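You operate a simulated robot arm through the tools that you are given. There is no shell and no other tool. Be economical: measure what you need, move in short steps, check, and stop when the job is done.

The job below is to be done with a simulated two-armed robot. You get a single attempt, and the scene is never put back.

Task
Pick up the jar that says "sorting" from the desk top with one hand, pass it to the other hand and put it on the top of the turntable. Fetch the blue bobbin and set it on the shade note. Open the pack flap. Do these in any order. Set down upright: jar.
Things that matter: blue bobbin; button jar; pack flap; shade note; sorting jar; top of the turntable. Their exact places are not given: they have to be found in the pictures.

The check looks at the end state, three seconds after you hand in, the way a careful person would. Anything else that was tipped, shoved, dropped, spilled or broken makes it a failure.

Robot
Two 7-joint arms with two-finger parallel grippers on one trunk, on a base that drives. Base frame: it is fixed to the floor where the robot stands at the start and does not move with it; the origin is under the middle of the robot, x ahead of it, y to its left, z up. Units: m, degrees, N and s.
The left shoulder is at the start at [0.05, 0.168, 1.132], the right one opposite. With the tool pointing down near the work surface each hand reaches from about 0.2 to 0.66 m from the robot's upright axis, wherever it stands, measured 20 degrees to its own side. Places, roughly: blue bobbin (3x3x2 cm) [0.7, 2.1, 1.1]; pack flap [-0.2, -2, 0.9]; shade note [0.75, 2.25, 1]; top of the turntable [-1.4, -0.6, 0.9]. Payload 1.57 kg a hand.
Tool frame (each hand has its own): the origin (TCP) lies between the finger pads and is the grasp point; the fingertips stand 0.03 m ahead of it; z points along the fingers, y is the line along which they close. The gripper opens to 0.08 m. The fingers are 0.017 m wide and 0.012 m thick; the gripper's body (0.04 by 0.082 m) begins 0.08 m behind the TCP.
Orientation is that of the tool frame in the base frame, as a unit quaternion [x, y, z, w]. With the fingers straight down and closing along the base's y, the tool's x points along the base's -x, its y along +y and its z along -z.

Tools
- The arms move only by the tool step_arm. It takes "left_plan", "right_plan" or both (then of equal length, played together; a hand with none holds still); each is a list that holds one entry, the list of rows, each a list of 7 numbers: the shift along the base's x, y, z in m, then the turn, a rotation vector about the base's x, y, z in degrees, then the closure, from 0 (fully open) to 1 (shut). In form: [[[tx, ty, tz, wx, wy, wz, fingers], ...]]. A call has 1 to 10 rows; each row shifts and turns the commanded pose from where the row before left it. Each row takes 0.2 s and may step no farther than 0.05 m and 8.6 degrees from the row before; otherwise, or with a gripper value out of range, the whole call is refused. A pose out of reach is approached as far as the arm can. The call stops where the force on the tool passes 40 N (or 10 N more than at its start, if that is more) or the arm is blocked; 0.2 s more then pass. The fingers move at their own pace (about 0.045 m/s each) and stop on an object; they squeeze with about 39 N. The grip force told is the motor's: it shows also when the fingers shut on nothing. Time passes only in rows, and 0.2 s behind the last, so rows that do not move let the fingers close. The reply holds the time, the measured pose of the TCP, the force on the tool along the base axes, the opening and the grip force, in the units named above and with some noise, with the torque about the TCP (base axes, N m) and any sound that the robot's microphone picked up.
- Cameras (640 x 400 px; columns grow to the right, rows downward): "scene" is now at [0.1169, -0.0431, 1.3419]; the picture's right is [-0.50, -0.87, 0.00], its down [-0.50, 0.29, -0.81] and it looks along [0.70, -0.41, -0.58] (base axes); focal length 282 px, centre (320, 200). "left" rides on the left gripper at [0.072, 0.007, -0.122] in its tool frame; the picture's right is [-0.09, 1.00, 0.00], its down [-0.84, -0.08, -0.54] and it looks along [-0.54, -0.05, 0.84] (tool axes); focal length 238 px, centre (320, 200). "right" rides on the right gripper at [0.072, -0.007, -0.122] in its tool frame; the picture's right is [0.09, 1.00, 0.00], its down [-0.84, 0.08, -0.54] and it looks along [-0.54, 0.05, 0.84] (tool axes); focal length 238 px, centre (320, 200).
- get_image(camera): a new picture of that camera. It takes no simulated time.
- slide_trunk(by): slides the trunk up (or, below 0, down) by that many m; the arms and the scene camera ride with it, the base frame stays. It gives what a move gives, with no picture.
- base_move(legs): drives the robot by 1 to 6 legs, each [ahead, left, turn to the left] in m, m and degrees, along the robot's own axes; the way and the turn of a leg run together, so that a leg with both is an arc; at most 1.5 m and 180 degrees a leg. The arms and the cameras ride along, it lands a little off, and it stops where it bumps. It gives what a move gives.
- head_to(pan, tilt): turns the head with the scene camera to pan (to the left, within 80 degrees either way) and tilt (down, from -29 to 69), counted from straight ahead of the robot. It gives what a move gives.
- probe_pixels(camera, pixels): for up to 12 pixels [column, row] of the newest picture of that camera ("zoom" is the newest enlarged one), the place [x, y, z] in the base frame of the surface seen there, good to about 0.002 m. It takes no simulated time.
- zoom(camera, box): a new picture of the part [left, top, right, bottom] of that camera's present view, enlarged. It takes no simulated time.
- close_job(): hands the job in; it is judged then, once.

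Keep the steps short. Do not move on a guess: measure, check each grasp and each placing, and mend mistakes. In all there are 110 turns and 108 pictures (those below and enlarged ones count). Leave the grippers open and the arms clear of the work at the hand-in unless told otherwise, and finish with a single line.

The tools are called after "Call:" by a JSON object that holds its "method" and its "body". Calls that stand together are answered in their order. step_arm: Moves the arms, as the interface text tells. Its arguments: {"type":"object","properties":{"left_plan":{"type":"array"},"right_plan":{"type":"array"}},"required":[]} The other tools are called the same way: slide_trunk (by) slides the trunk up or down; base_move (legs) drives the base; head_to (pan, tilt) turns the head that bears the scene camera; get_image (camera) takes a picture; probe_pixels (camera, pixels) gives the place of the surface under pixels of a picture; zoom (camera, box) takes an enlarged picture of a part of a camera's view; close_job () hands the job in.

At the start:

```text
time: 0.0
left_position: [0.4729, 0.0263, 1.1249]
left_ee_rot: [0.0, 1.0, 0.0, -0.001]
left_ft_force: [-0.2, -0.3, -0.1]
left_torque: [0.0, 0.0, -0.03]
left_width: 0.0797
left_finger_force: 0.1
right_position: [0.2826, -0.2992, 1.1585]
right_ee_rot: [0.001, 1.0, 0.0, 0.0]
right_ft_force: [-0.2, -0.3, -0.4]
right_torque: [-0.03, 0.01, -0.01]
right_width: 0.08
right_finger_force: 0.1
trunk travel left (down, up): [-0.3, 0.143]
robot x, y, heading: [0.0002, -0.0022, -0.0]
head pan, tilt: [-30.0, 35.5]
```

scene: 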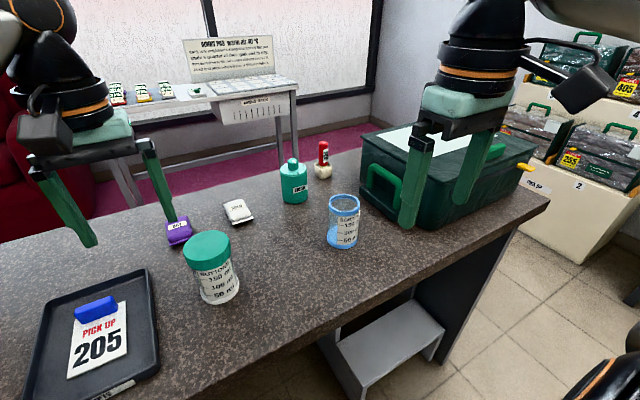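
right: 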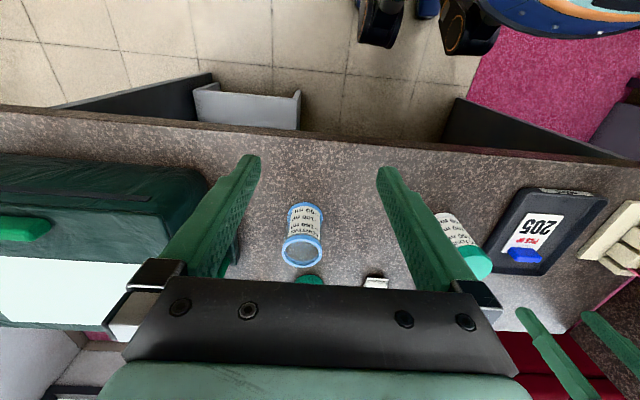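
left: 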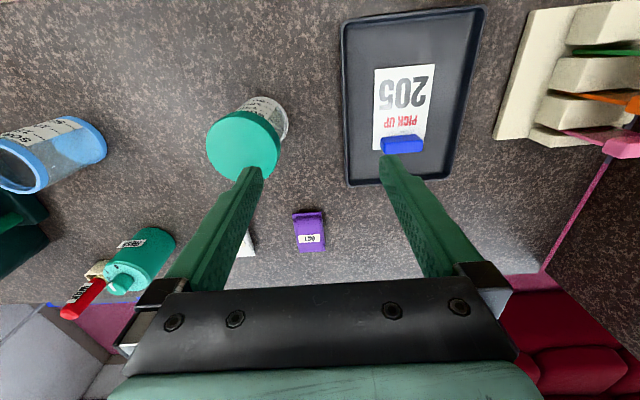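

I see a blue-rimmed open jar near (343,222) and a teal-lidded jar near (212,270). I'll zoom in to read both labels.

Call:
{"method": "zoom", "body": {"camera": "scene", "box": [170, 130, 400, 310]}}

Call:
{"method": "zoom", "body": {"camera": "right", "box": [230, 160, 390, 290]}}

```text
2.22 times, centred on (285, 220) of scene
```

zoom: 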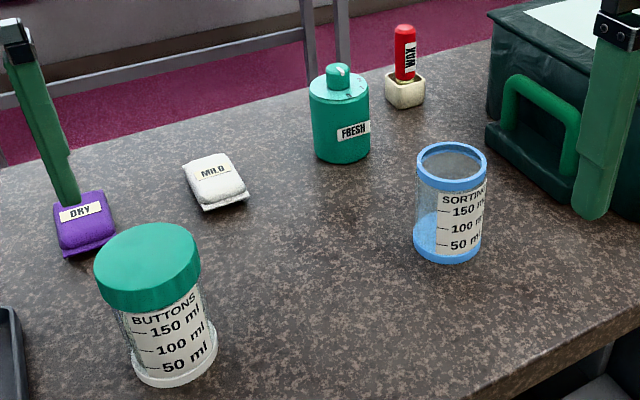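

```text
3.08 times, centred on (310, 225) of right
```

zoom: 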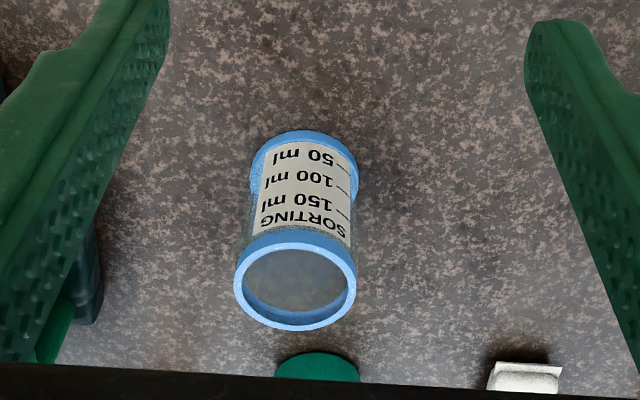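

The blue open jar says SORTING. Next I'll measure its rim, base and surroundings.

Call:
{"method": "probe_pixels", "body": {"camera": "zoom", "pixels": [[239, 282], [352, 284], [298, 248], [290, 327], [305, 134], [254, 180], [355, 190], [300, 170], [450, 200], [295, 285], [318, 365], [520, 375]]}}

Call:
{"method": "probe_pixels", "body": {"camera": "scene", "pixels": [[343, 246], [343, 199], [294, 190], [322, 170], [385, 190], [408, 222], [208, 244], [237, 213], [440, 140], [546, 198], [178, 232]]}}

```text
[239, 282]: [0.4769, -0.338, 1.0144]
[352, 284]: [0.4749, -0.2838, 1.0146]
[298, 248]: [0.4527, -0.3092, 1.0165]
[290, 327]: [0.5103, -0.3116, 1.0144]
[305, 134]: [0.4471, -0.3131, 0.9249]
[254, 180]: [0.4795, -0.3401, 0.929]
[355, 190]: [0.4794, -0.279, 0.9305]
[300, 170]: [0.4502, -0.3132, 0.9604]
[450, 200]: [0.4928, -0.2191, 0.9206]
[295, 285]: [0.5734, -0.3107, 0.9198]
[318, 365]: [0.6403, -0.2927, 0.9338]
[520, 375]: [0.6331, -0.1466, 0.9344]
```

```text
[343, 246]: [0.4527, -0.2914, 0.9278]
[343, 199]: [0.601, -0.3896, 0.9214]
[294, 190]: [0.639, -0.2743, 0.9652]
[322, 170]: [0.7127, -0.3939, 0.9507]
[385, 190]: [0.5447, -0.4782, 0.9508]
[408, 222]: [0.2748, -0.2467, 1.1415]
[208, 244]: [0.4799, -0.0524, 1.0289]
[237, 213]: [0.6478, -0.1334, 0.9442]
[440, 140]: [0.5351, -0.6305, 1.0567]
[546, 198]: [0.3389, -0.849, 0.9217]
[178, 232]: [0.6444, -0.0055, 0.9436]
```

The sorting jar's centre is about (0.481, -0.310), rim z 1.015, base z 0.920, about 0.06 m wide. I'll move the open right hand above it, staying high.

Call:
{"method": "step_arm", "body": {"right_plan": [[[0.04, -0.002, 0, 0, 0, 0, 0], [0.04, -0.002, 0, 0, 0, 0, 0], [0.04, -0.002, 0, 0, 0, 0, 0], [0.04, -0.003, 0, 0, 0, 0, 0], [0.038, -0.002, 0, 0, 0, 0, 0], [0, 0, -0.04, 0, 0, 0, 0], [0, 0, 0, 0, 0, 0, 0]]]}}

Call:
{"method": "get_image", "body": {"camera": "right"}}

```text
time: 1.6
left_position: [0.4734, 0.0274, 1.1243]
left_ee_rot: [0.0, 1.0, 0.0, 0.0]
left_ft_force: [-0.2, 0.1, 0.8]
left_torque: [-0.01, 0.02, 0.01]
left_width: 0.08
left_finger_force: 0.1
right_position: [0.479, -0.3077, 1.1181]
right_ee_rot: [0.001, 1.0, 0.0, 0.001]
right_ft_force: [-1.1, 0.6, -0.3]
right_torque: [0.03, -0.02, -0.01]
right_width: 0.0801
right_finger_force: 0.0
trunk travel left (down, up): [-0.3, 0.143]
robot x, y, heading: [-0.0018, 0.0015, -0.0]
head pan, tilt: [-30.0, 35.5]
```

```text
102 pictures are left
```

right: 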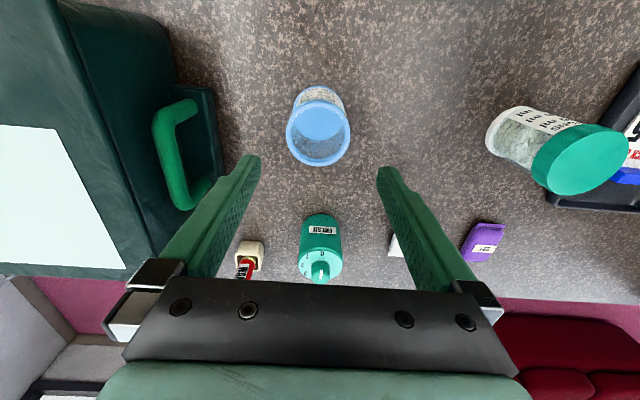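

Hand is above the jar. Before going down I'll re-measure the rim from here: left edge (287,132), right edge (350,132), top (318,87), bottom (318,165).

Call:
{"method": "probe_pixels", "body": {"camera": "right", "pixels": [[289, 134], [348, 134], [318, 104], [318, 163], [318, 89]]}}

```text
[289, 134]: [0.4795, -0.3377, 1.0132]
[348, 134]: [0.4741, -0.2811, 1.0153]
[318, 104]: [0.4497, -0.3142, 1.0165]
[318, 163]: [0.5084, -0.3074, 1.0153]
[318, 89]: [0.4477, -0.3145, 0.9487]
```

Centre confirmed at (0.479, -0.310). I'll go straight down to z 1.012 and close.

Call:
{"method": "step_arm", "body": {"right_plan": [[[0, -0.002, -0.03, 0, 0, 0, 0], [0, 0, -0.03, 0, 0, 0, 0], [0, 0, -0.026, 0, 0, 0, 0], [0, 0, -0.02, 0, 0, 0, 0], [0, 0, 0, 0, 0, 0, 0], [0, 0, 0, 0, 0, 0, 1], [0, 0, 0, 0, 0, 0, 1], [0, 0, 0, 0, 0, 0, 1], [0, 0, 0, 0, 0, 0, 1]]]}}

```text
time: 3.6
left_position: [0.473, 0.0279, 1.125]
left_ee_rot: [0.0, 1.0, 0.0, 0.0]
left_ft_force: [-0.3, 0.4, 0.6]
left_torque: [-0.02, 0.01, -0.02]
left_width: 0.08
left_finger_force: 0.1
right_position: [0.4792, -0.3109, 1.011]
right_ee_rot: [0.001, 1.0, 0.0, 0.001]
right_ft_force: [-0.2, 0.4, 1.6]
right_torque: [-0.07, 0.01, 0.0]
right_width: 0.0623
right_finger_force: 38.8
trunk travel left (down, up): [-0.3, 0.143]
robot x, y, heading: [0.0002, 0.0004, 0.1]
head pan, tilt: [-30.0, 35.5]
```

Held: width 0.062, grip 39 N. I'll lift the jar to the handover spot near (0.42, -0.15, 1.20), and back the left hand away to +y while it starts yawing.

Call:
{"method": "step_arm", "body": {"right_plan": [[[0, 0, 0.02, 0, 0, 0, 1], [0, 0, 0.025, 0, 0, 0, 1], [0, 0, 0.03, 0, 0, 0, 1], [0, 0, 0.03, 0, 0, 0, 1], [0, 0, 0.03, 0, 0, 0, 1], [0, 0.0, 0.03, 0, 0, 0, 1], [-0.015, 0.04, 0.025, 0, 0, 0, 1], [-0.015, 0.04, 0, 0, 0, 0, 1], [-0.015, 0.04, 0, 0, 0, 0, 1], [-0.015, 0.04, 0, 0, 0, 0, 1]]], "left_plan": [[[-0.01, 0.02, 0.02, 0, 0, 8.5, 0], [-0.01, 0.02, 0.02, 0, 0, 8.5, 0], [-0.01, 0.02, 0.01, 0, 0, 8.5, 0], [-0.01, 0.02, 0, 0, 0, 8.5, 0], [-0.01, 0.02, 0, 0, 0, 8.5, 0], [0, 0.02, 0, 0, 0, 8.5, 0], [0, 0, 0, 0, 0, 8.5, 0], [0, 0, 0, 0, 0, 8.5, 0], [0, 0, 0, 0, 0, 8.5, 0], [0, 0, 0, 0, 0, 8.5, 0]]]}}

Call:
{"method": "get_image", "body": {"camera": "scene"}}

```text
time: 5.8
left_position: [0.4234, 0.1475, 1.1746]
left_ee_rot: [-0.677, 0.736, -0.001, 0.0]
left_ft_force: [-1.1, 0.2, 0.7]
left_torque: [0.02, 0.0, -0.02]
left_width: 0.0799
left_finger_force: 0.2
right_position: [0.4099, -0.1682, 1.1946]
right_ee_rot: [0.002, 1.0, -0.001, 0.0]
right_ft_force: [-0.8, 0.0, -0.5]
right_torque: [0.02, -0.05, 0.02]
right_width: 0.0626
right_finger_force: 39.0
right hand out of reach, approached as far as the arm can: row 10
trunk travel left (down, up): [-0.3, 0.143]
robot x, y, heading: [-0.0027, 0.002, -0.0]
head pan, tilt: [-30.0, 35.5]
```

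```text
101 pictures are left
```

scene: 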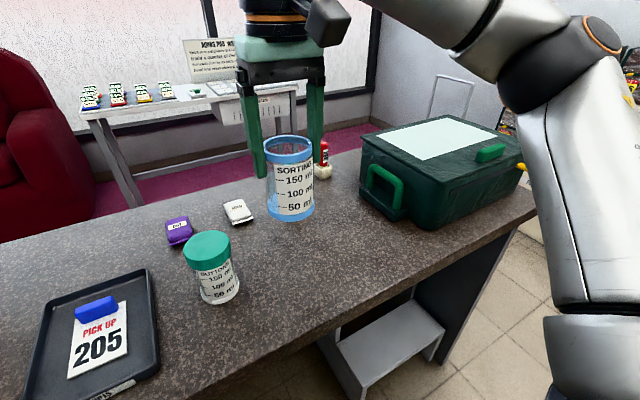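

Jar is lifted and level. Now I'll finish the left hand's yaw and tilt it so its fingers point toward -y, about 15° down.

Call:
{"method": "step_arm", "body": {"left_plan": [[[0, 0, 0, 0, 0, 5, 0], [0, 0, 0, -8.4, 0, 0, 0], [0, 0, 0, -8.4, 0, 0, 0], [0, 0, 0, -8.4, 0, 0, 0], [0, 0, 0, -8.4, 0, 0, 0], [0, 0, 0, -8.4, 0, 0, 0], [0, 0, 0, -8.4, 0, 0, 0], [0, 0, 0, -8.4, 0, 0, 0], [0, 0, 0, -8.4, 0, 0, 0], [0, 0, 0, -7.8, 0, 0, 0]]]}}

Call:
{"method": "get_image", "body": {"camera": "left"}}

```text
time: 8.0
left_position: [0.4225, 0.1473, 1.1741]
left_ee_rot: [-0.561, 0.561, -0.431, -0.43]
left_ft_force: [-0.8, 0.1, -0.8]
left_torque: [-0.01, 0.03, 0.0]
left_width: 0.0805
left_finger_force: 0.0
right_position: [0.4117, -0.1682, 1.1933]
right_ee_rot: [0.001, 1.0, 0.0, 0.001]
right_ft_force: [0.1, -0.7, -0.7]
right_torque: [-0.01, 0.0, 0.0]
right_width: 0.0624
right_finger_force: 38.9
trunk travel left (down, up): [-0.3, 0.143]
robot x, y, heading: [-0.0007, -0.0014, 0.1]
head pan, tilt: [-30.0, 35.5]
```

```text
100 pictures are left
```

left: 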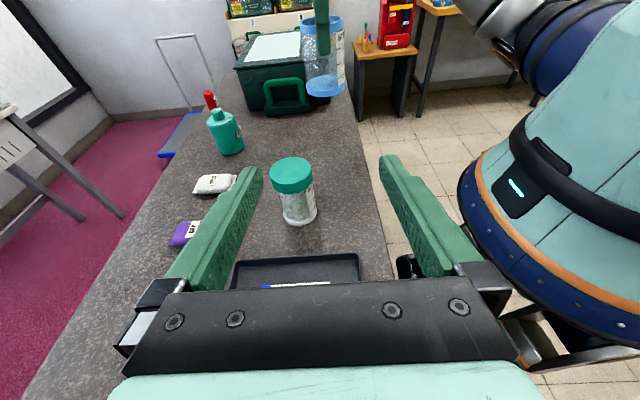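

The left hand reached that pose. I'll align x and z with the jar's lower half and approach to y -0.07, stopping short of the jar.

Call:
{"method": "step_arm", "body": {"left_plan": [[[-0.003, -0.03, -0.006, 0, 0, 0, 0], [-0.003, -0.03, -0.006, 0, 0, 0, 0], [-0.003, -0.03, -0.006, 0, 0, 0, 0], [-0.002, -0.03, -0.006, 0, 0, 0, 0], [0, -0.03, -0.005, 0, 0, 0, 0], [0, -0.03, 0, 0, 0, 0, 0], [0, -0.03, 0, 0, 0, 0, 0], [0, 0, 0, 0, 0, 0, 0]]]}}

Call:
{"method": "get_image", "body": {"camera": "left"}}

Call:
{"method": "get_image", "body": {"camera": "scene"}}

```text
time: 9.8
left_position: [0.4111, -0.0637, 1.1452]
left_ee_rot: [-0.561, 0.561, -0.43, -0.431]
left_ft_force: [0.7, 0.1, -0.9]
left_torque: [0.03, 0.0, 0.02]
left_width: 0.0801
left_finger_force: 0.1
right_position: [0.4119, -0.1686, 1.1944]
right_ee_rot: [0.0, 1.0, 0.0, -0.001]
right_ft_force: [-0.4, 0.3, -1.5]
right_torque: [0.0, -0.04, 0.02]
right_width: 0.0626
right_finger_force: 38.4
trunk travel left (down, up): [-0.3, 0.143]
robot x, y, heading: [-0.0034, -0.0002, 0.1]
head pan, tilt: [-30.0, 35.5]
```

```text
99 pictures are left
```

left: 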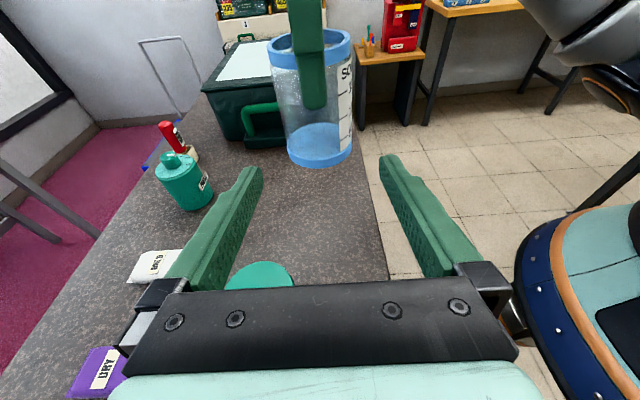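

```text
98 pictures are left
```

scene: 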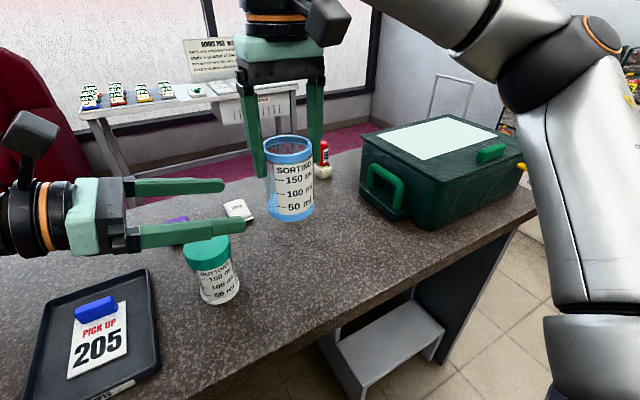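

Alignment looks right: the jar sits between the finger lines at (320,110). I'll advance the last 0.10 m and close the left hand.

Call:
{"method": "step_arm", "body": {"left_plan": [[[0, -0.03, 0, 0, 0, 0, 0], [0, -0.03, 0, 0, 0, 0, 0], [0, -0.025, 0, 0, 0, 0, 0], [0, -0.019, 0, 0, 0, 0, 0], [0, 0, 0, 0, 0, 0, 0], [0, 0, 0, 0, 0, 0, 1], [0, 0, 0, 0, 0, 0, 1], [0, 0, 0, 0, 0, 0, 1], [0, 0, 0, 0, 0, 0, 1]]]}}

Call:
{"method": "get_image", "body": {"camera": "scene"}}

```text
time: 11.8
left_position: [0.4122, -0.1653, 1.1436]
left_ee_rot: [0.562, -0.56, 0.431, 0.43]
left_ft_force: [7.9, -2.3, 0.4]
left_torque: [-0.27, 0.37, -0.03]
left_width: 0.0621
left_finger_force: 39.0
right_position: [0.4112, -0.1663, 1.1939]
right_ee_rot: [0.0, 1.0, 0.001, 0.0]
right_ft_force: [-8.9, 2.1, 0.1]
right_torque: [0.35, 0.04, 0.06]
right_width: 0.0626
right_finger_force: 38.8
trunk travel left (down, up): [-0.3, 0.143]
robot x, y, heading: [-0.0004, -0.0028, -0.0]
head pan, tilt: [-30.0, 35.5]
```

```text
97 pictures are left
```

scene: 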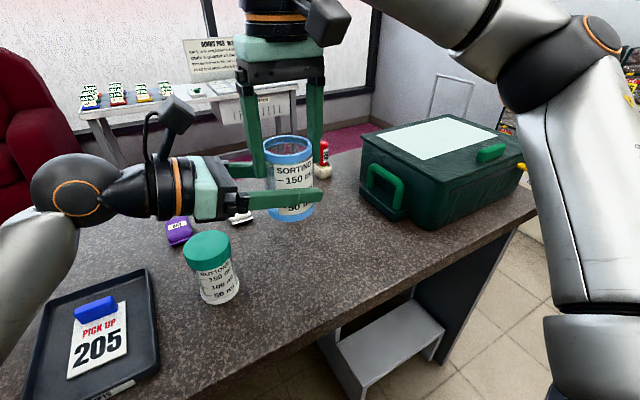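

Both hands hold the jar, 39 N each. I'll open the right hand and raise it straight up.

Call:
{"method": "step_arm", "body": {"right_plan": [[[0, 0, 0, 0, 0, 0, 0.5], [0, 0, 0, 0, 0, 0, 0], [0, 0, 0, 0, 0, 0, 0], [0, 0, 0.02, 0, 0, 0, 0], [0, 0, 0.03, 0, 0, 0, 0], [0, 0, 0.03, 0, 0, 0, 0], [0, -0.03, 0, 0, 0, 0, 0], [0, -0.04, 0, 0, 0, 0, 0], [0, -0.04, 0, 0, 0, 0, 0]]], "left_plan": [[[0, 0, 0, 0, 0, 0, 1], [0, 0, 0, 0, 0, 0, 1], [0, 0, 0, 0, 0, 0, 1], [0, 0, 0, 0, 0, 0, 1], [0, 0, 0, 0, 0, 0, 1], [0, 0, 0, 0, 0, 0, 1], [0, 0, 0, 0, 0, 0, 1], [0, 0, 0, 0, 0, 0, 1], [0, 0, 0, 0, 0, 0, 1]]]}}

Call:
{"method": "get_image", "body": {"camera": "scene"}}

```text
time: 13.8
left_position: [0.4107, -0.1672, 1.1431]
left_ee_rot: [0.561, -0.561, 0.431, 0.43]
left_ft_force: [-1.0, 0.1, -1.0]
left_torque: [0.01, 0.0, 0.0]
left_width: 0.0621
left_finger_force: 38.5
right_position: [0.3874, -0.305, 1.2524]
right_ee_rot: [0.0, 1.0, 0.002, 0.001]
right_ft_force: [-0.4, 0.6, -0.4]
right_torque: [0.01, 0.01, 0.0]
right_width: 0.0798
right_finger_force: 0.0
right hand out of reach, approached as far as the arm can: row 4, 5, 6
trunk travel left (down, up): [-0.3, 0.143]
robot x, y, heading: [0.0022, -0.0032, -0.4]
head pan, tilt: [-30.0, 35.5]
```

```text
96 pictures are left
```

scene: 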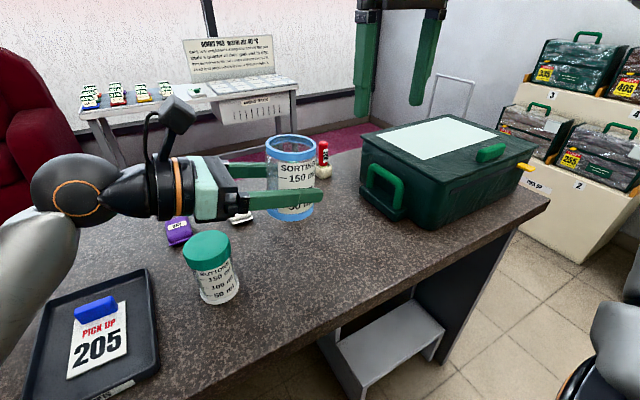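

The handover worked: the jar is in the left hand and upright. Before driving I'll look around to the right and left.

Call:
{"method": "head_to", "body": {"pan": -80, "tilt": 25}}

Call:
{"method": "get_image", "body": {"camera": "scene"}}

Call:
{"method": "head_to", "body": {"pan": 80, "tilt": 25}}

Call:
{"method": "get_image", "body": {"camera": "scene"}}

```text
time: 15.0
left_position: [0.4115, -0.1666, 1.145]
left_ee_rot: [0.561, -0.561, 0.431, 0.43]
left_ft_force: [-0.3, 0.9, 0.0]
left_torque: [0.04, -0.01, -0.02]
left_width: 0.0625
left_finger_force: 38.8
right_position: [0.3881, -0.3043, 1.2529]
right_ee_rot: [0.0, 1.0, -0.001, -0.001]
right_ft_force: [-0.6, -0.7, 0.3]
right_torque: [0.01, -0.04, 0.01]
right_width: 0.0803
right_finger_force: 0.1
trunk travel left (down, up): [-0.3, 0.143]
robot x, y, heading: [0.0004, 0.001, 0.1]
head pan, tilt: [-80.0, 25.0]
```

```text
95 pictures are left
```

scene: 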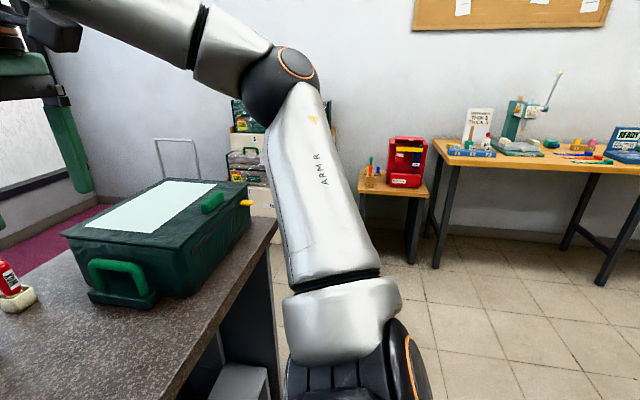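

```text
time: 17.4
left_position: [0.4107, -0.1658, 1.1427]
left_ee_rot: [-0.561, 0.561, -0.43, -0.431]
left_ft_force: [0.4, -0.4, 0.3]
left_torque: [0.03, -0.03, 0.03]
left_width: 0.0623
left_finger_force: 39.1
right_position: [0.3885, -0.3046, 1.2524]
right_ee_rot: [0.001, 1.0, 0.0, -0.001]
right_ft_force: [0.9, -0.2, 0.8]
right_torque: [-0.01, 0.01, 0.0]
right_width: 0.0799
right_finger_force: 0.1
trunk travel left (down, up): [-0.3, 0.143]
robot x, y, heading: [-0.0028, 0.0028, -0.3]
head pan, tilt: [80.0, 25.0]
```

```text
94 pictures are left
```

scene: 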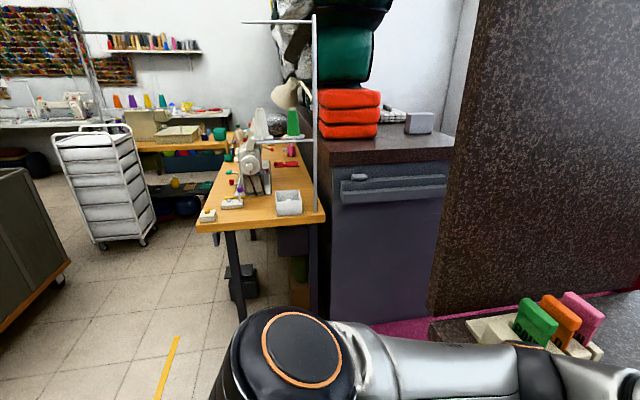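

The wood table with the pack is to the right, the sewing table is to the left, and the turntable is behind. I'll back off 0.25 m, turn right 90° and look.

Call:
{"method": "base_move", "body": {"legs": [[-0.25, 0, 0], [0, 0, -90]]}}

Call:
{"method": "head_to", "body": {"pan": -60, "tilt": 30}}

Call:
{"method": "get_image", "body": {"camera": "scene"}}

Call:
{"method": "head_to", "body": {"pan": 0, "tilt": 30}}

Call:
{"method": "get_image", "body": {"camera": "scene"}}

```text
time: 23.0
left_position: [-0.402, -0.4151, 1.1441]
left_ee_rot: [-0.008, 0.793, -0.006, -0.609]
left_ft_force: [0.4, -0.1, -0.6]
left_torque: [-0.04, -0.01, 0.01]
left_width: 0.0621
left_finger_force: 39.6
right_position: [-0.5399, -0.3947, 1.252]
right_ee_rot: [0.7, 0.714, -0.001, 0.0]
right_ft_force: [0.0, 0.1, -0.2]
right_torque: [-0.04, -0.05, 0.0]
right_width: 0.08
right_finger_force: 0.0
trunk travel left (down, up): [-0.3, 0.143]
robot x, y, heading: [-0.2444, -0.0006, -89.0]
head pan, tilt: [80.0, 25.0]
```

```text
time: 25.2
left_position: [-0.4017, -0.4153, 1.1437]
left_ee_rot: [-0.008, 0.794, -0.006, -0.608]
left_ft_force: [-0.3, -0.2, -0.6]
left_torque: [-0.02, 0.01, 0.0]
left_width: 0.0625
left_finger_force: 38.5
right_position: [-0.5396, -0.3946, 1.2527]
right_ee_rot: [0.701, 0.713, 0.001, 0.0]
right_ft_force: [0.9, 0.6, -0.7]
right_torque: [0.0, 0.03, -0.03]
right_width: 0.0801
right_finger_force: 0.0
trunk travel left (down, up): [-0.3, 0.143]
robot x, y, heading: [-0.2419, -0.0024, -88.9]
head pan, tilt: [-60.0, 30.0]
```

```text
93 pictures are left
```

scene: 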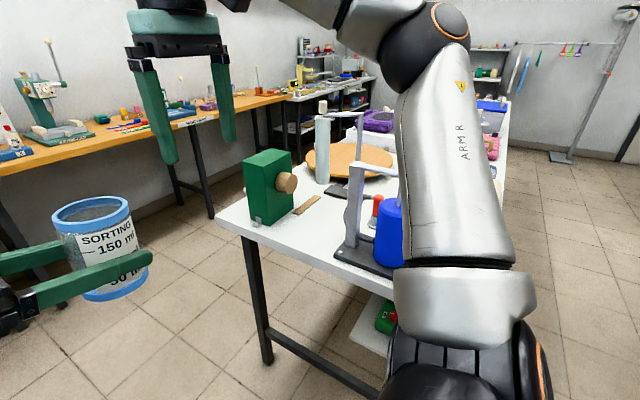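

```text
time: 26.6
left_position: [-0.4022, -0.4141, 1.1433]
left_ee_rot: [-0.008, 0.793, -0.006, -0.609]
left_ft_force: [0.1, 0.2, 0.1]
left_torque: [-0.02, 0.01, -0.04]
left_width: 0.0623
left_finger_force: 39.1
right_position: [-0.5394, -0.3944, 1.2519]
right_ee_rot: [0.701, 0.714, 0.0, 0.0]
right_ft_force: [-0.5, 0.4, -0.1]
right_torque: [0.03, 0.01, 0.02]
right_width: 0.0802
right_finger_force: 0.0
trunk travel left (down, up): [-0.3, 0.143]
robot x, y, heading: [-0.2451, -0.0028, -88.7]
head pan, tilt: [0.0, 30.0]
```

```text
92 pictures are left
```

scene: 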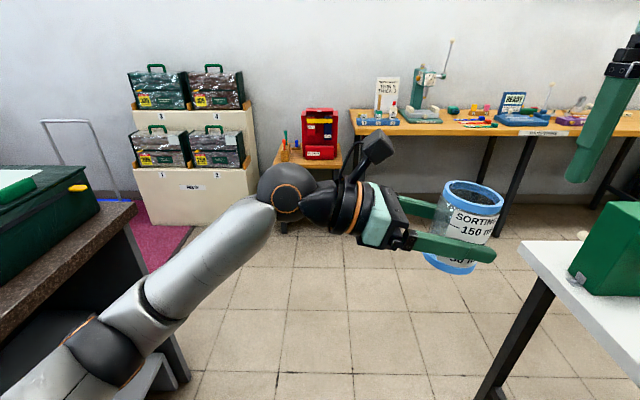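

The wooden disc of the turntable is on the white table to the right. I'll turn the head to it and measure the table and its surroundings.

Call:
{"method": "head_to", "body": {"pan": -70, "tilt": 30}}

Call:
{"method": "get_image", "body": {"camera": "scene"}}

Call:
{"method": "zoom", "body": {"camera": "scene", "box": [120, 60, 440, 260]}}

```text
time: 28.0
left_position: [-0.4021, -0.4147, 1.1436]
left_ee_rot: [-0.008, 0.793, -0.006, -0.609]
left_ft_force: [-1.1, 0.1, -0.5]
left_torque: [0.03, 0.0, -0.02]
left_width: 0.0625
left_finger_force: 39.1
right_position: [-0.5402, -0.3937, 1.2532]
right_ee_rot: [0.701, 0.713, -0.001, 0.0]
right_ft_force: [-0.2, -0.2, -0.6]
right_torque: [0.0, 0.02, -0.03]
right_width: 0.08
right_finger_force: 0.0
trunk travel left (down, up): [-0.3, 0.143]
robot x, y, heading: [-0.2419, 0.0007, -88.9]
head pan, tilt: [-70.0, 30.0]
```

```text
91 pictures are left
```

scene: 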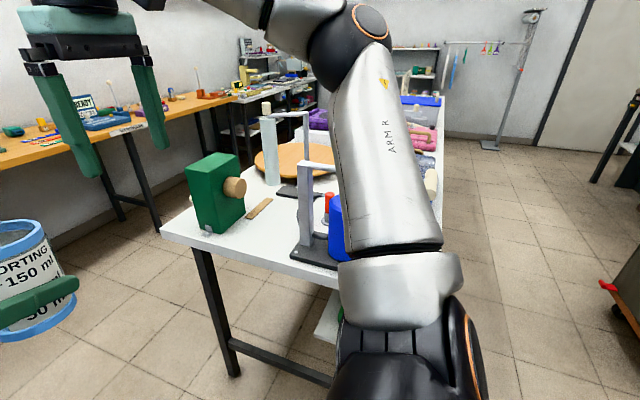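

```text
2.00 times, centred on (280, 160) of scene
```

zoom: 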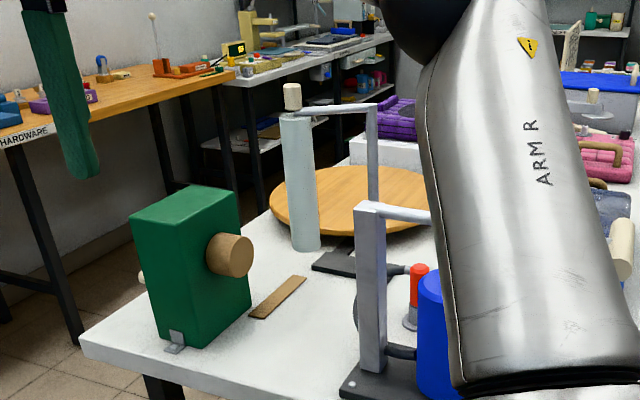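

Call:
{"method": "probe_pixels", "body": {"camera": "zoom", "pixels": [[272, 208], [350, 168], [345, 225], [82, 340], [310, 245], [372, 110], [370, 210], [292, 90], [290, 290], [200, 195], [395, 110], [340, 380]]}}

Call:
{"method": "probe_pixels", "body": {"camera": "scene", "pixels": [[412, 130], [430, 185], [440, 110], [160, 232], [330, 285], [420, 150], [338, 302], [370, 110], [320, 300], [438, 150]]}}

```text
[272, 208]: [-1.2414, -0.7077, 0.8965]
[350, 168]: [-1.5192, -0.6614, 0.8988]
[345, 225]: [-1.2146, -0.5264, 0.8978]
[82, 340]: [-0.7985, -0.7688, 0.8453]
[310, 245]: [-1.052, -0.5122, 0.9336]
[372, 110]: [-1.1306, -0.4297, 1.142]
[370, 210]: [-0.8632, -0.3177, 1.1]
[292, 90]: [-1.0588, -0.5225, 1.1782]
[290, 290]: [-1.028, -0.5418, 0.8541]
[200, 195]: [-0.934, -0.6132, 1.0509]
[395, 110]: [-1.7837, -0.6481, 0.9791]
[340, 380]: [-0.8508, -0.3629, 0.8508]
```

```text
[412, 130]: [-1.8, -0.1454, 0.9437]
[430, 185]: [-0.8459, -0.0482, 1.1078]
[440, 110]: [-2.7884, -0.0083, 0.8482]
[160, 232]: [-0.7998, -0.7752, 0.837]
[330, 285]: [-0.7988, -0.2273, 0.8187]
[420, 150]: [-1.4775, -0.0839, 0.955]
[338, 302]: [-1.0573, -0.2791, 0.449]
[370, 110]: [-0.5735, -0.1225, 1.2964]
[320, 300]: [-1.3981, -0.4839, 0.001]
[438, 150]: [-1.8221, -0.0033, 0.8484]
```

The disc's centre is about (-1.37, -0.6), top z 0.898. The table's free side is y ≈ -0.77, so the aisle between it and the wood tables looks like the best approach. I'll measure how wide that aisle is.

Call:
{"method": "head_to", "body": {"pan": -35, "tilt": 35}}

Call:
{"method": "get_image", "body": {"camera": "scene"}}

```text
time: 29.0
left_position: [-0.4017, -0.4152, 1.1439]
left_ee_rot: [-0.008, 0.793, -0.006, -0.609]
left_ft_force: [-0.4, 0.2, -0.4]
left_torque: [0.0, -0.02, -0.02]
left_width: 0.0623
left_finger_force: 39.3
right_position: [-0.5389, -0.3959, 1.2522]
right_ee_rot: [0.701, 0.713, -0.001, 0.0]
right_ft_force: [-0.2, 0.0, 0.2]
right_torque: [0.01, 0.01, -0.02]
right_width: 0.08
right_finger_force: 0.1
trunk travel left (down, up): [-0.3, 0.143]
robot x, y, heading: [-0.2421, -0.0029, -89.0]
head pan, tilt: [-35.0, 35.0]
```

```text
89 pictures are left
```

scene: 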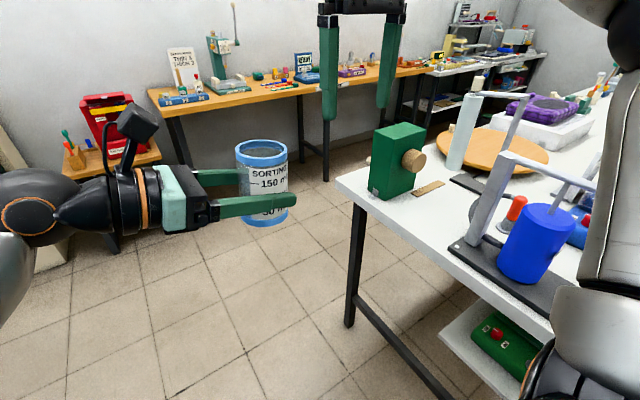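

Call:
{"method": "probe_pixels", "body": {"camera": "scene", "pixels": [[162, 162], [160, 112], [420, 72], [327, 92], [119, 235], [300, 115], [436, 180], [548, 150], [590, 120], [510, 175], [465, 150], [430, 110]]}}

```text
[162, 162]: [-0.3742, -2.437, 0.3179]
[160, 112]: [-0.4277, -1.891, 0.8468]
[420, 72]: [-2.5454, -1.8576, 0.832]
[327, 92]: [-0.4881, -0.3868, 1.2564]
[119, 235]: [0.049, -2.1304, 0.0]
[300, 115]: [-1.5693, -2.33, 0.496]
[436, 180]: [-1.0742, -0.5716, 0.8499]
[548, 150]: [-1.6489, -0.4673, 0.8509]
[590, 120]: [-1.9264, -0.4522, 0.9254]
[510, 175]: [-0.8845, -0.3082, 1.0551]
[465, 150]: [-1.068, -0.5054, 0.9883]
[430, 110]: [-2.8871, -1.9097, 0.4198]
```

The aisle runs from y -0.77 to -1.87, so it's wide enough. I'll drive ahead 1.2 m, turn to face +y, then look before sidestepping.

Call:
{"method": "base_move", "body": {"legs": [[0.6, 0, 0], [0.6, 0, 0], [0, 0, -179]]}}

Call:
{"method": "head_to", "body": {"pan": 45, "tilt": 30}}

Call:
{"method": "get_image", "body": {"camera": "scene"}}

```text
time: 42.6
left_position: [-0.096, -0.8027, 1.1444]
left_ee_rot: [0.793, 0.03, 0.608, -0.023]
left_ft_force: [0.5, 0.8, -0.9]
left_torque: [0.0, 0.04, -0.04]
left_width: 0.0621
left_finger_force: 39.1
right_position: [0.0419, -0.8152, 1.2522]
right_ee_rot: [0.734, -0.679, -0.001, 0.0]
right_ft_force: [0.1, -0.1, 0.7]
right_torque: [-0.01, -0.03, 0.0]
right_width: 0.0799
right_finger_force: 0.1
trunk travel left (down, up): [-0.3, 0.143]
robot x, y, heading: [-0.2259, -1.2245, 94.2]
head pan, tilt: [-35.0, 35.0]
```

```text
time: 44.1
left_position: [-0.0961, -0.8024, 1.1437]
left_ee_rot: [0.792, 0.031, 0.609, -0.024]
left_ft_force: [0.2, 0.6, -1.0]
left_torque: [0.0, 0.0, -0.01]
left_width: 0.0624
left_finger_force: 38.4
right_position: [0.0434, -0.8145, 1.2519]
right_ee_rot: [0.734, -0.68, 0.0, -0.001]
right_ft_force: [-0.2, -0.7, 0.5]
right_torque: [-0.03, -0.02, -0.01]
right_width: 0.0803
right_finger_force: 0.0
trunk travel left (down, up): [-0.3, 0.143]
robot x, y, heading: [-0.2319, -1.2238, 94.6]
head pan, tilt: [45.0, 30.0]
```

```text
88 pictures are left
```

scene: 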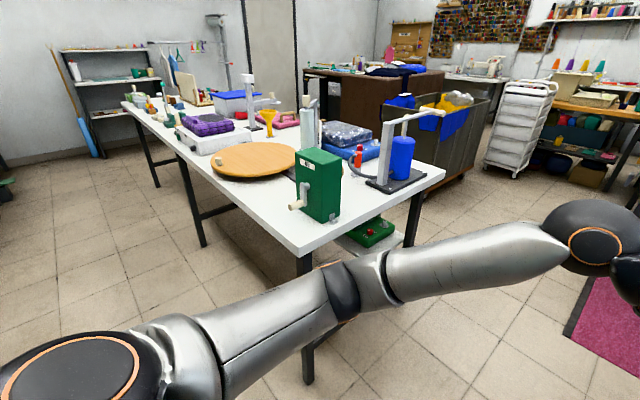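

The turntable's near side is open. I'll measure the disc, and the height of the left elbow and forearm, before going closer.

Call:
{"method": "probe_pixels", "body": {"camera": "scene", "pixels": [[210, 163], [298, 165], [255, 143], [250, 181], [340, 285], [470, 255], [400, 300], [590, 230], [315, 150], [200, 120], [190, 140], [180, 158]]}}

```text
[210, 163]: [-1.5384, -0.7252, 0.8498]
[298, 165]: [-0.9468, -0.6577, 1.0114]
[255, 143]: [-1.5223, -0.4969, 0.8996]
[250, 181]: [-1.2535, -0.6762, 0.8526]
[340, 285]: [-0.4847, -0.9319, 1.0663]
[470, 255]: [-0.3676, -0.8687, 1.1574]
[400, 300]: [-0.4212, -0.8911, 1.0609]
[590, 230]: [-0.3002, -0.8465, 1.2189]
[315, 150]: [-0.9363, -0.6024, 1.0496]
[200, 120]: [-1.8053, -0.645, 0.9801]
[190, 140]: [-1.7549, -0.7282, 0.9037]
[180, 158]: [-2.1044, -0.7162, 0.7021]
```

The left elbow stays about 0.3 m ahead of the robot, so it'll clear the table edge. I'll straighten the heading, sidestep to x ≈ -1.32, then look at the turntable.

Call:
{"method": "base_move", "body": {"legs": [[0, 0, -4.6], [0, 0.55, 0], [0, 0.54, 0]]}}

Call:
{"method": "head_to", "body": {"pan": 0, "tilt": 45}}

Call:
{"method": "get_image", "body": {"camera": "scene"}}

```text
time: 50.5
left_position: [-1.1449, -0.8266, 1.1434]
left_ee_rot: [0.793, 0.006, 0.609, -0.004]
left_ft_force: [0.3, -0.6, -0.4]
left_torque: [-0.02, -0.02, 0.03]
left_width: 0.0622
left_finger_force: 39.0
right_position: [-1.0074, -0.8468, 1.2519]
right_ee_rot: [0.711, -0.703, -0.001, 0.0]
right_ft_force: [-0.5, -0.6, -0.4]
right_torque: [0.02, 0.0, 0.02]
right_width: 0.0797
right_finger_force: 0.0
trunk travel left (down, up): [-0.3, 0.143]
robot x, y, heading: [-1.3063, -1.2405, 90.9]
head pan, tilt: [45.0, 30.0]
```

```text
time: 51.6
left_position: [-1.1462, -0.8252, 1.1435]
left_ee_rot: [0.793, 0.005, 0.609, -0.004]
left_ft_force: [-0.3, -0.1, -1.0]
left_torque: [-0.05, 0.01, -0.01]
left_width: 0.0624
left_finger_force: 39.5
right_position: [-1.0066, -0.8483, 1.2528]
right_ee_rot: [0.712, -0.703, -0.001, 0.0]
right_ft_force: [-0.4, 0.1, 0.0]
right_torque: [0.0, -0.01, -0.06]
right_width: 0.08
right_finger_force: 0.0
trunk travel left (down, up): [-0.3, 0.143]
robot x, y, heading: [-1.3081, -1.2375, 90.7]
head pan, tilt: [0.0, 45.0]
```

```text
87 pictures are left
```

scene: 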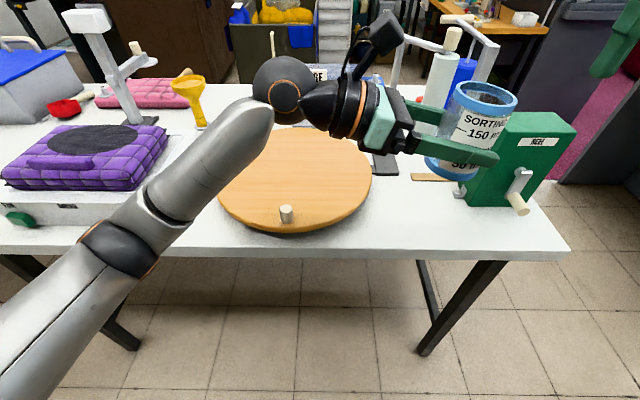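

The disc is clear apart from a small peg at (286,212). I'll measure the disc.

Call:
{"method": "probe_pixels", "body": {"camera": "scene", "pixels": [[218, 195], [371, 180], [290, 231], [340, 210], [286, 206], [320, 128], [300, 180], [420, 177], [468, 150], [195, 110], [90, 190], [250, 215]]}}

```text
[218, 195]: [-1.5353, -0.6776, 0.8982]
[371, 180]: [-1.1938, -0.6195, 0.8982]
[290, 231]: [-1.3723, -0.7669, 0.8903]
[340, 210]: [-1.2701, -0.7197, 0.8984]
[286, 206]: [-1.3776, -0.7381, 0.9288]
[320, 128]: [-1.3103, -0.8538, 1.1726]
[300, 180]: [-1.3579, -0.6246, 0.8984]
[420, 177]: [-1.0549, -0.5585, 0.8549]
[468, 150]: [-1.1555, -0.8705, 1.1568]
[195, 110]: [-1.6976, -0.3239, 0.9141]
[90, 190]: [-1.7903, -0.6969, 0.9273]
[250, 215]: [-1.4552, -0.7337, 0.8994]
```

The disc's centre is ≈ (-1.37, -0.59), radius 0.18, top z 0.898, with the peg at (-1.378, -0.738). I'll drive 0.09 m closer, then move the jar over the disc while it's still high.

Call:
{"method": "base_move", "body": {"legs": [[0.09, 0, -0.7]]}}

Call:
{"method": "step_arm", "body": {"left_plan": [[[-0.028, 0.015, 0, 0, 0, 0, 1], [-0.028, 0.015, 0, 0, 0, 0, 1], [-0.028, 0.015, 0, 0, 0, 0, 1], [-0.028, 0.015, 0, 0, 0, 0, 1], [-0.028, 0.015, 0, 0, 0, 0, 1], [-0.028, 0.015, 0, 0, 0, 0, 1], [-0.028, 0.015, 0, 0, 0, 0, 1], [-0.025, 0.015, 0, 0, 0, 0, 1], [0, 0, 0, 0, 0, 0, 1]]]}}

Call:
{"method": "get_image", "body": {"camera": "scene"}}

```text
time: 52.7
left_position: [-1.1406, -0.741, 1.143]
left_ee_rot: [0.794, 0.001, 0.608, 0.0]
left_ft_force: [0.0, -0.4, -0.2]
left_torque: [-0.01, -0.02, 0.0]
left_width: 0.0623
left_finger_force: 39.1
right_position: [-1.004, -0.7643, 1.2518]
right_ee_rot: [-0.707, 0.708, 0.0, 0.0]
right_ft_force: [0.0, 1.5, -0.5]
right_torque: [0.0, 0.03, -0.01]
right_width: 0.0799
right_finger_force: 0.1
trunk travel left (down, up): [-0.3, 0.143]
robot x, y, heading: [-1.3097, -1.1552, 90.6]
head pan, tilt: [0.0, 45.0]
```

```text
time: 54.7
left_position: [-1.3611, -0.6215, 1.1459]
left_ee_rot: [0.793, 0.0, 0.609, 0.0]
left_ft_force: [0.9, -0.3, -0.8]
left_torque: [-0.02, -0.01, 0.03]
left_width: 0.0622
left_finger_force: 39.3
right_position: [-1.0037, -0.7659, 1.2528]
right_ee_rot: [-0.706, 0.708, 0.001, 0.001]
right_ft_force: [0.1, 0.0, 0.2]
right_torque: [-0.01, -0.01, -0.01]
right_width: 0.08
right_finger_force: 0.0
trunk travel left (down, up): [-0.3, 0.143]
robot x, y, heading: [-1.3066, -1.1513, 89.9]
head pan, tilt: [0.0, 45.0]
```

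```text
86 pictures are left
```

scene: 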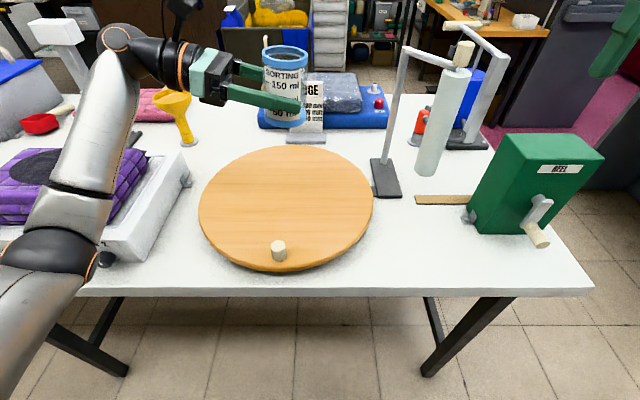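

The forearm hangs near the purple tray. To bring it in over the robot's side, I'll yaw the hand 45° about the jar's vertical axis so it comes from the near left, then look again.

Call:
{"method": "step_arm", "body": {"left_plan": [[[0, 0, 0, 0, 0, 7.5, 1], [0, 0, 0, 0, 0, 7.5, 1], [0, 0, 0, 0, 0, 7.5, 1], [0, 0, 0, 0, 0, 7.5, 1], [0, 0, 0, 0, 0, 7.5, 1], [0, 0, 0, 0, 0, 7.5, 1], [0, 0, 0, 0, 0, 0, 1]]]}}

Call:
{"method": "get_image", "body": {"camera": "scene"}}

```text
time: 56.3
left_position: [-1.363, -0.6218, 1.144]
left_ee_rot: [0.732, 0.305, 0.562, -0.233]
left_ft_force: [-0.6, 0.6, -1.1]
left_torque: [0.02, 0.01, 0.01]
left_width: 0.0623
left_finger_force: 39.3
right_position: [-1.0023, -0.7646, 1.2523]
right_ee_rot: [-0.706, 0.708, 0.001, 0.0]
right_ft_force: [-0.1, 1.0, 0.2]
right_torque: [-0.01, -0.02, 0.01]
right_width: 0.0801
right_finger_force: 0.1
trunk travel left (down, up): [-0.3, 0.143]
robot x, y, heading: [-1.3077, -1.1511, 90.2]
head pan, tilt: [0.0, 45.0]
```

```text
85 pictures are left
```

scene: 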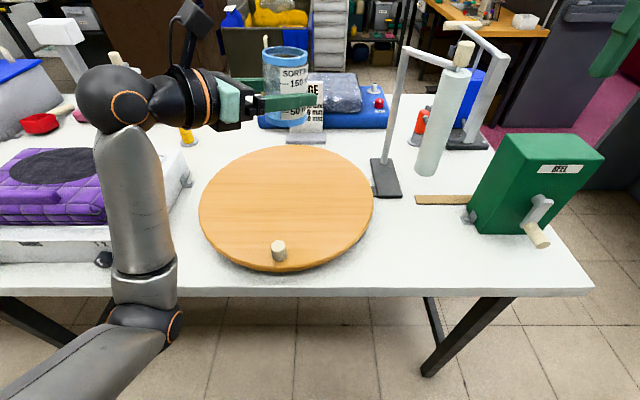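

Call:
{"method": "probe_pixels", "body": {"camera": "scene", "pixels": [[150, 318], [170, 325], [135, 200], [165, 190], [112, 110], [150, 285], [190, 182], [110, 258], [305, 75], [265, 75]]}}

```text
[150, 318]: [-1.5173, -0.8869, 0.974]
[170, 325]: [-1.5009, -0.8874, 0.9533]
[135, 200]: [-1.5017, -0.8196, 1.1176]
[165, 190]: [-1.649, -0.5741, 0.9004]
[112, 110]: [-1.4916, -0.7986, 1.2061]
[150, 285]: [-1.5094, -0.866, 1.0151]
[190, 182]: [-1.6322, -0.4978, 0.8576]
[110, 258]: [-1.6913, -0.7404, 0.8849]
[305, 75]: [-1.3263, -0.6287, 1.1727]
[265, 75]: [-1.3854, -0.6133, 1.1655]
```

The elbow is low and close to the table edge, so lowering the trunk is risky. I'll raise the trunk instead and reach down with the arm, then check the elbow.

Call:
{"method": "slide_trunk", "body": {"by": 0.14}}

Call:
{"method": "step_arm", "body": {"left_plan": [[[0, 0, -0.025, 0, 0, 0, 1], [0, 0, -0.03, 0, 0, 0, 1], [0, 0, -0.03, 0, 0, 0, 1], [0, 0, -0.03, 0, 0, 0, 1], [0, 0, -0.03, 0, 0, 0, 1], [0, 0, -0.03, 0, 0, 0, 1], [0, 0, -0.03, 0, 0, 0, 1], [0, 0, -0.02, 0, 0, 0, 1], [0, 0, 0, 0, 0, 0, 1]]]}}

Call:
{"method": "get_image", "body": {"camera": "scene"}}

```text
time: 57.9
left_position: [-1.3618, -0.621, 1.2835]
left_ee_rot: [0.732, 0.303, 0.563, -0.233]
left_ft_force: [0.0, 0.5, -1.5]
left_torque: [-0.01, -0.02, 0.04]
left_width: 0.0625
left_finger_force: 39.0
right_position: [-1.0035, -0.7646, 1.3922]
right_ee_rot: [-0.707, 0.707, 0.0, 0.0]
right_ft_force: [0.0, 0.7, -0.7]
right_torque: [-0.03, -0.04, 0.01]
right_width: 0.0798
right_finger_force: 0.0
trunk travel left (down, up): [-0.44, 0.003]
robot x, y, heading: [-1.3033, -1.1486, 90.2]
head pan, tilt: [0.0, 45.0]
```

```text
time: 59.5
left_position: [-1.3968, -0.5898, 1.1629]
left_ee_rot: [0.729, 0.258, 0.547, -0.321]
left_ft_force: [-1.3, 0.5, -1.2]
left_torque: [0.0, 0.0, 0.02]
left_width: 0.0621
left_finger_force: 38.9
right_position: [-1.0023, -0.7653, 1.3933]
right_ee_rot: [-0.707, 0.708, 0.0, 0.001]
right_ft_force: [-0.4, -1.0, -0.6]
right_torque: [0.0, 0.03, 0.02]
right_width: 0.0799
right_finger_force: 0.0
trunk travel left (down, up): [-0.44, 0.003]
robot x, y, heading: [-1.31, -1.1525, 90.3]
head pan, tilt: [0.0, 45.0]
stopped in row 7 (left hand): the arm was blocked; the commanded pose is now the measured one
```

```text
84 pictures are left
```

scene: 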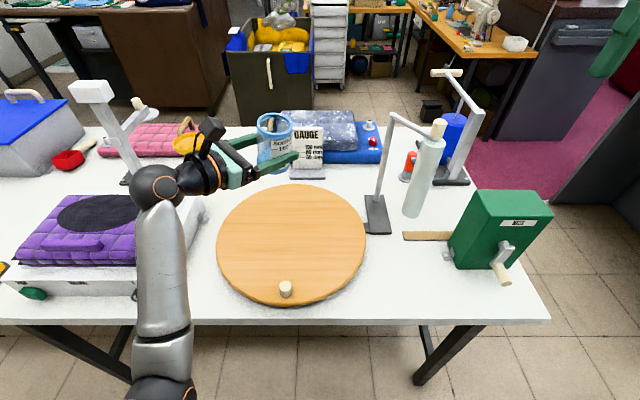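

There's no force, so the wrist reached its joint limit and the jar tilted about 11°. I'll back up to the earlier level pose. The side grip suits handing over but not lowering onto the disc, so the jar will have to be regripped from above.

Call:
{"method": "step_arm", "body": {"left_plan": [[[0.006, -0.005, 0.025, -2, -1.1, -0.5, 1], [0.007, -0.006, 0.025, -2, -1.1, -0.5, 1], [0.007, -0.006, 0.025, -2, -1.1, -0.5, 1], [0.007, -0.007, 0.025, -2, -1.1, -0.4, 1], [0.008, -0.007, 0.02, -1.9, -1, -0.4, 1], [0, 0, 0, 0, 0, 0, 1]]]}}

Call:
{"method": "slide_trunk", "body": {"by": -0.14}}

Call:
{"method": "get_image", "body": {"camera": "scene"}}

```text
time: 60.9
left_position: [-1.3611, -0.6218, 1.2803]
left_ee_rot: [0.734, 0.306, 0.562, -0.229]
left_ft_force: [0.4, -0.4, -0.3]
left_torque: [-0.03, 0.03, 0.01]
left_width: 0.0624
left_finger_force: 39.2
right_position: [-1.0038, -0.7644, 1.3935]
right_ee_rot: [-0.707, 0.707, 0.001, 0.001]
right_ft_force: [0.7, 0.0, 0.2]
right_torque: [0.0, -0.02, 0.02]
right_width: 0.08
right_finger_force: 0.0
trunk travel left (down, up): [-0.44, 0.003]
robot x, y, heading: [-1.3065, -1.1531, 89.8]
head pan, tilt: [0.0, 45.0]
```

```text
time: 62.5
left_position: [-1.3605, -0.6228, 1.1413]
left_ee_rot: [0.733, 0.305, 0.563, -0.232]
left_ft_force: [0.4, 0.2, -1.3]
left_torque: [0.01, 0.0, 0.01]
left_width: 0.0621
left_finger_force: 39.0
right_position: [-1.0036, -0.7647, 1.2536]
right_ee_rot: [0.707, -0.707, 0.0, -0.001]
right_ft_force: [-0.3, 0.4, 0.2]
right_torque: [0.0, -0.01, 0.01]
right_width: 0.0801
right_finger_force: 0.2
trunk travel left (down, up): [-0.3, 0.143]
robot x, y, heading: [-1.3096, -1.1548, 90.1]
head pan, tilt: [0.0, 45.0]
```

```text
83 pictures are left
```

scene: 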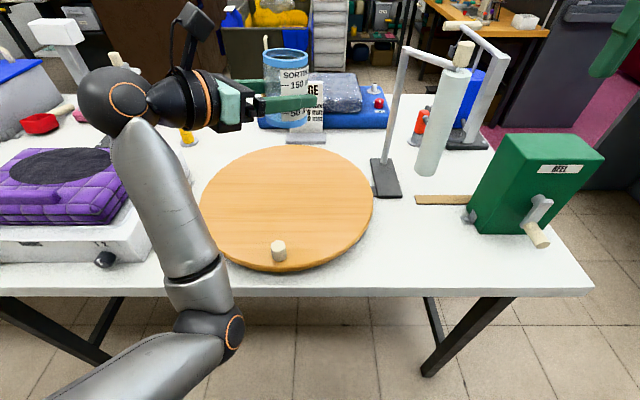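

The jar is level again, and the elbow settled in a different place at (210,330). I'll measure whether this pose could be lowered directly.

Call:
{"method": "probe_pixels", "body": {"camera": "scene", "pixels": [[210, 330], [228, 320], [205, 295], [190, 255], [170, 220], [150, 180], [130, 135], [110, 100], [180, 350], [100, 380]]}}

```text
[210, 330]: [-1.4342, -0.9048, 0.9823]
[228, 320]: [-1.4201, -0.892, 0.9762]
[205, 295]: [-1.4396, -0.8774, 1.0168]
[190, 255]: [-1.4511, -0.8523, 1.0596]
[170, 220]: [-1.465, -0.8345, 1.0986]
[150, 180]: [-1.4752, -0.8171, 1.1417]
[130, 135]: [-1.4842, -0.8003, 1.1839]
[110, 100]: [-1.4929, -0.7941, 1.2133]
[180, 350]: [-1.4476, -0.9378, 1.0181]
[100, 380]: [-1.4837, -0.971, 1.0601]
```

This pose could work: with the robot 0.04 m further back, the forearm clears the table edge by about 5 cm. I'll tuck the right hand, shift the base a little so the jar goes to about (-1.42, -0.66), away from the peg, and check.

Call:
{"method": "step_arm", "body": {"right_plan": [[[0, -0.03, 0.02, 0, 0, 0, 0], [0, -0.03, 0.02, 0, 0, 0, 0], [0, -0.03, 0.01, 0, 0, 0, 0], [0, -0.03, 0, 0, 0, 0, 0]]]}}

Call:
{"method": "base_move", "body": {"legs": [[-0.04, 0.06, 0]]}}

Call:
{"method": "get_image", "body": {"camera": "scene"}}

```text
time: 63.5
left_position: [-1.3611, -0.6228, 1.1418]
left_ee_rot: [0.733, 0.304, 0.562, -0.231]
left_ft_force: [0.0, 0.0, -0.3]
left_torque: [0.03, -0.01, 0.02]
left_width: 0.0623
left_finger_force: 39.4
right_position: [-1.0018, -0.8867, 1.3018]
right_ee_rot: [0.707, -0.707, -0.002, 0.0]
right_ft_force: [0.7, 0.7, -0.4]
right_torque: [0.01, 0.03, 0.01]
right_width: 0.0801
right_finger_force: 0.0
trunk travel left (down, up): [-0.3, 0.143]
robot x, y, heading: [-1.3034, -1.1519, 89.9]
head pan, tilt: [0.0, 45.0]
```

```text
time: 64.6
left_position: [-1.4224, -0.662, 1.1414]
left_ee_rot: [0.733, 0.306, 0.562, -0.232]
left_ft_force: [-0.2, -0.8, -0.3]
left_torque: [-0.01, 0.0, -0.02]
left_width: 0.0623
left_finger_force: 38.8
right_position: [-1.0627, -0.9242, 1.3009]
right_ee_rot: [-0.707, 0.707, 0.0, 0.001]
right_ft_force: [0.0, -0.5, 0.5]
right_torque: [0.02, -0.04, -0.01]
right_width: 0.08
right_finger_force: 0.1
trunk travel left (down, up): [-0.3, 0.143]
robot x, y, heading: [-1.368, -1.1897, 90.1]
head pan, tilt: [0.0, 45.0]
```

```text
82 pictures are left
```

scene: 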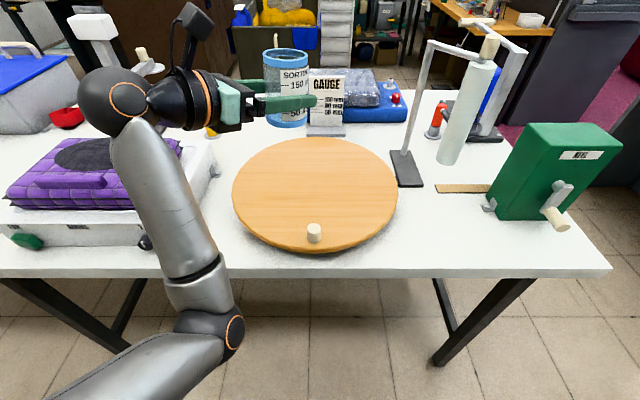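

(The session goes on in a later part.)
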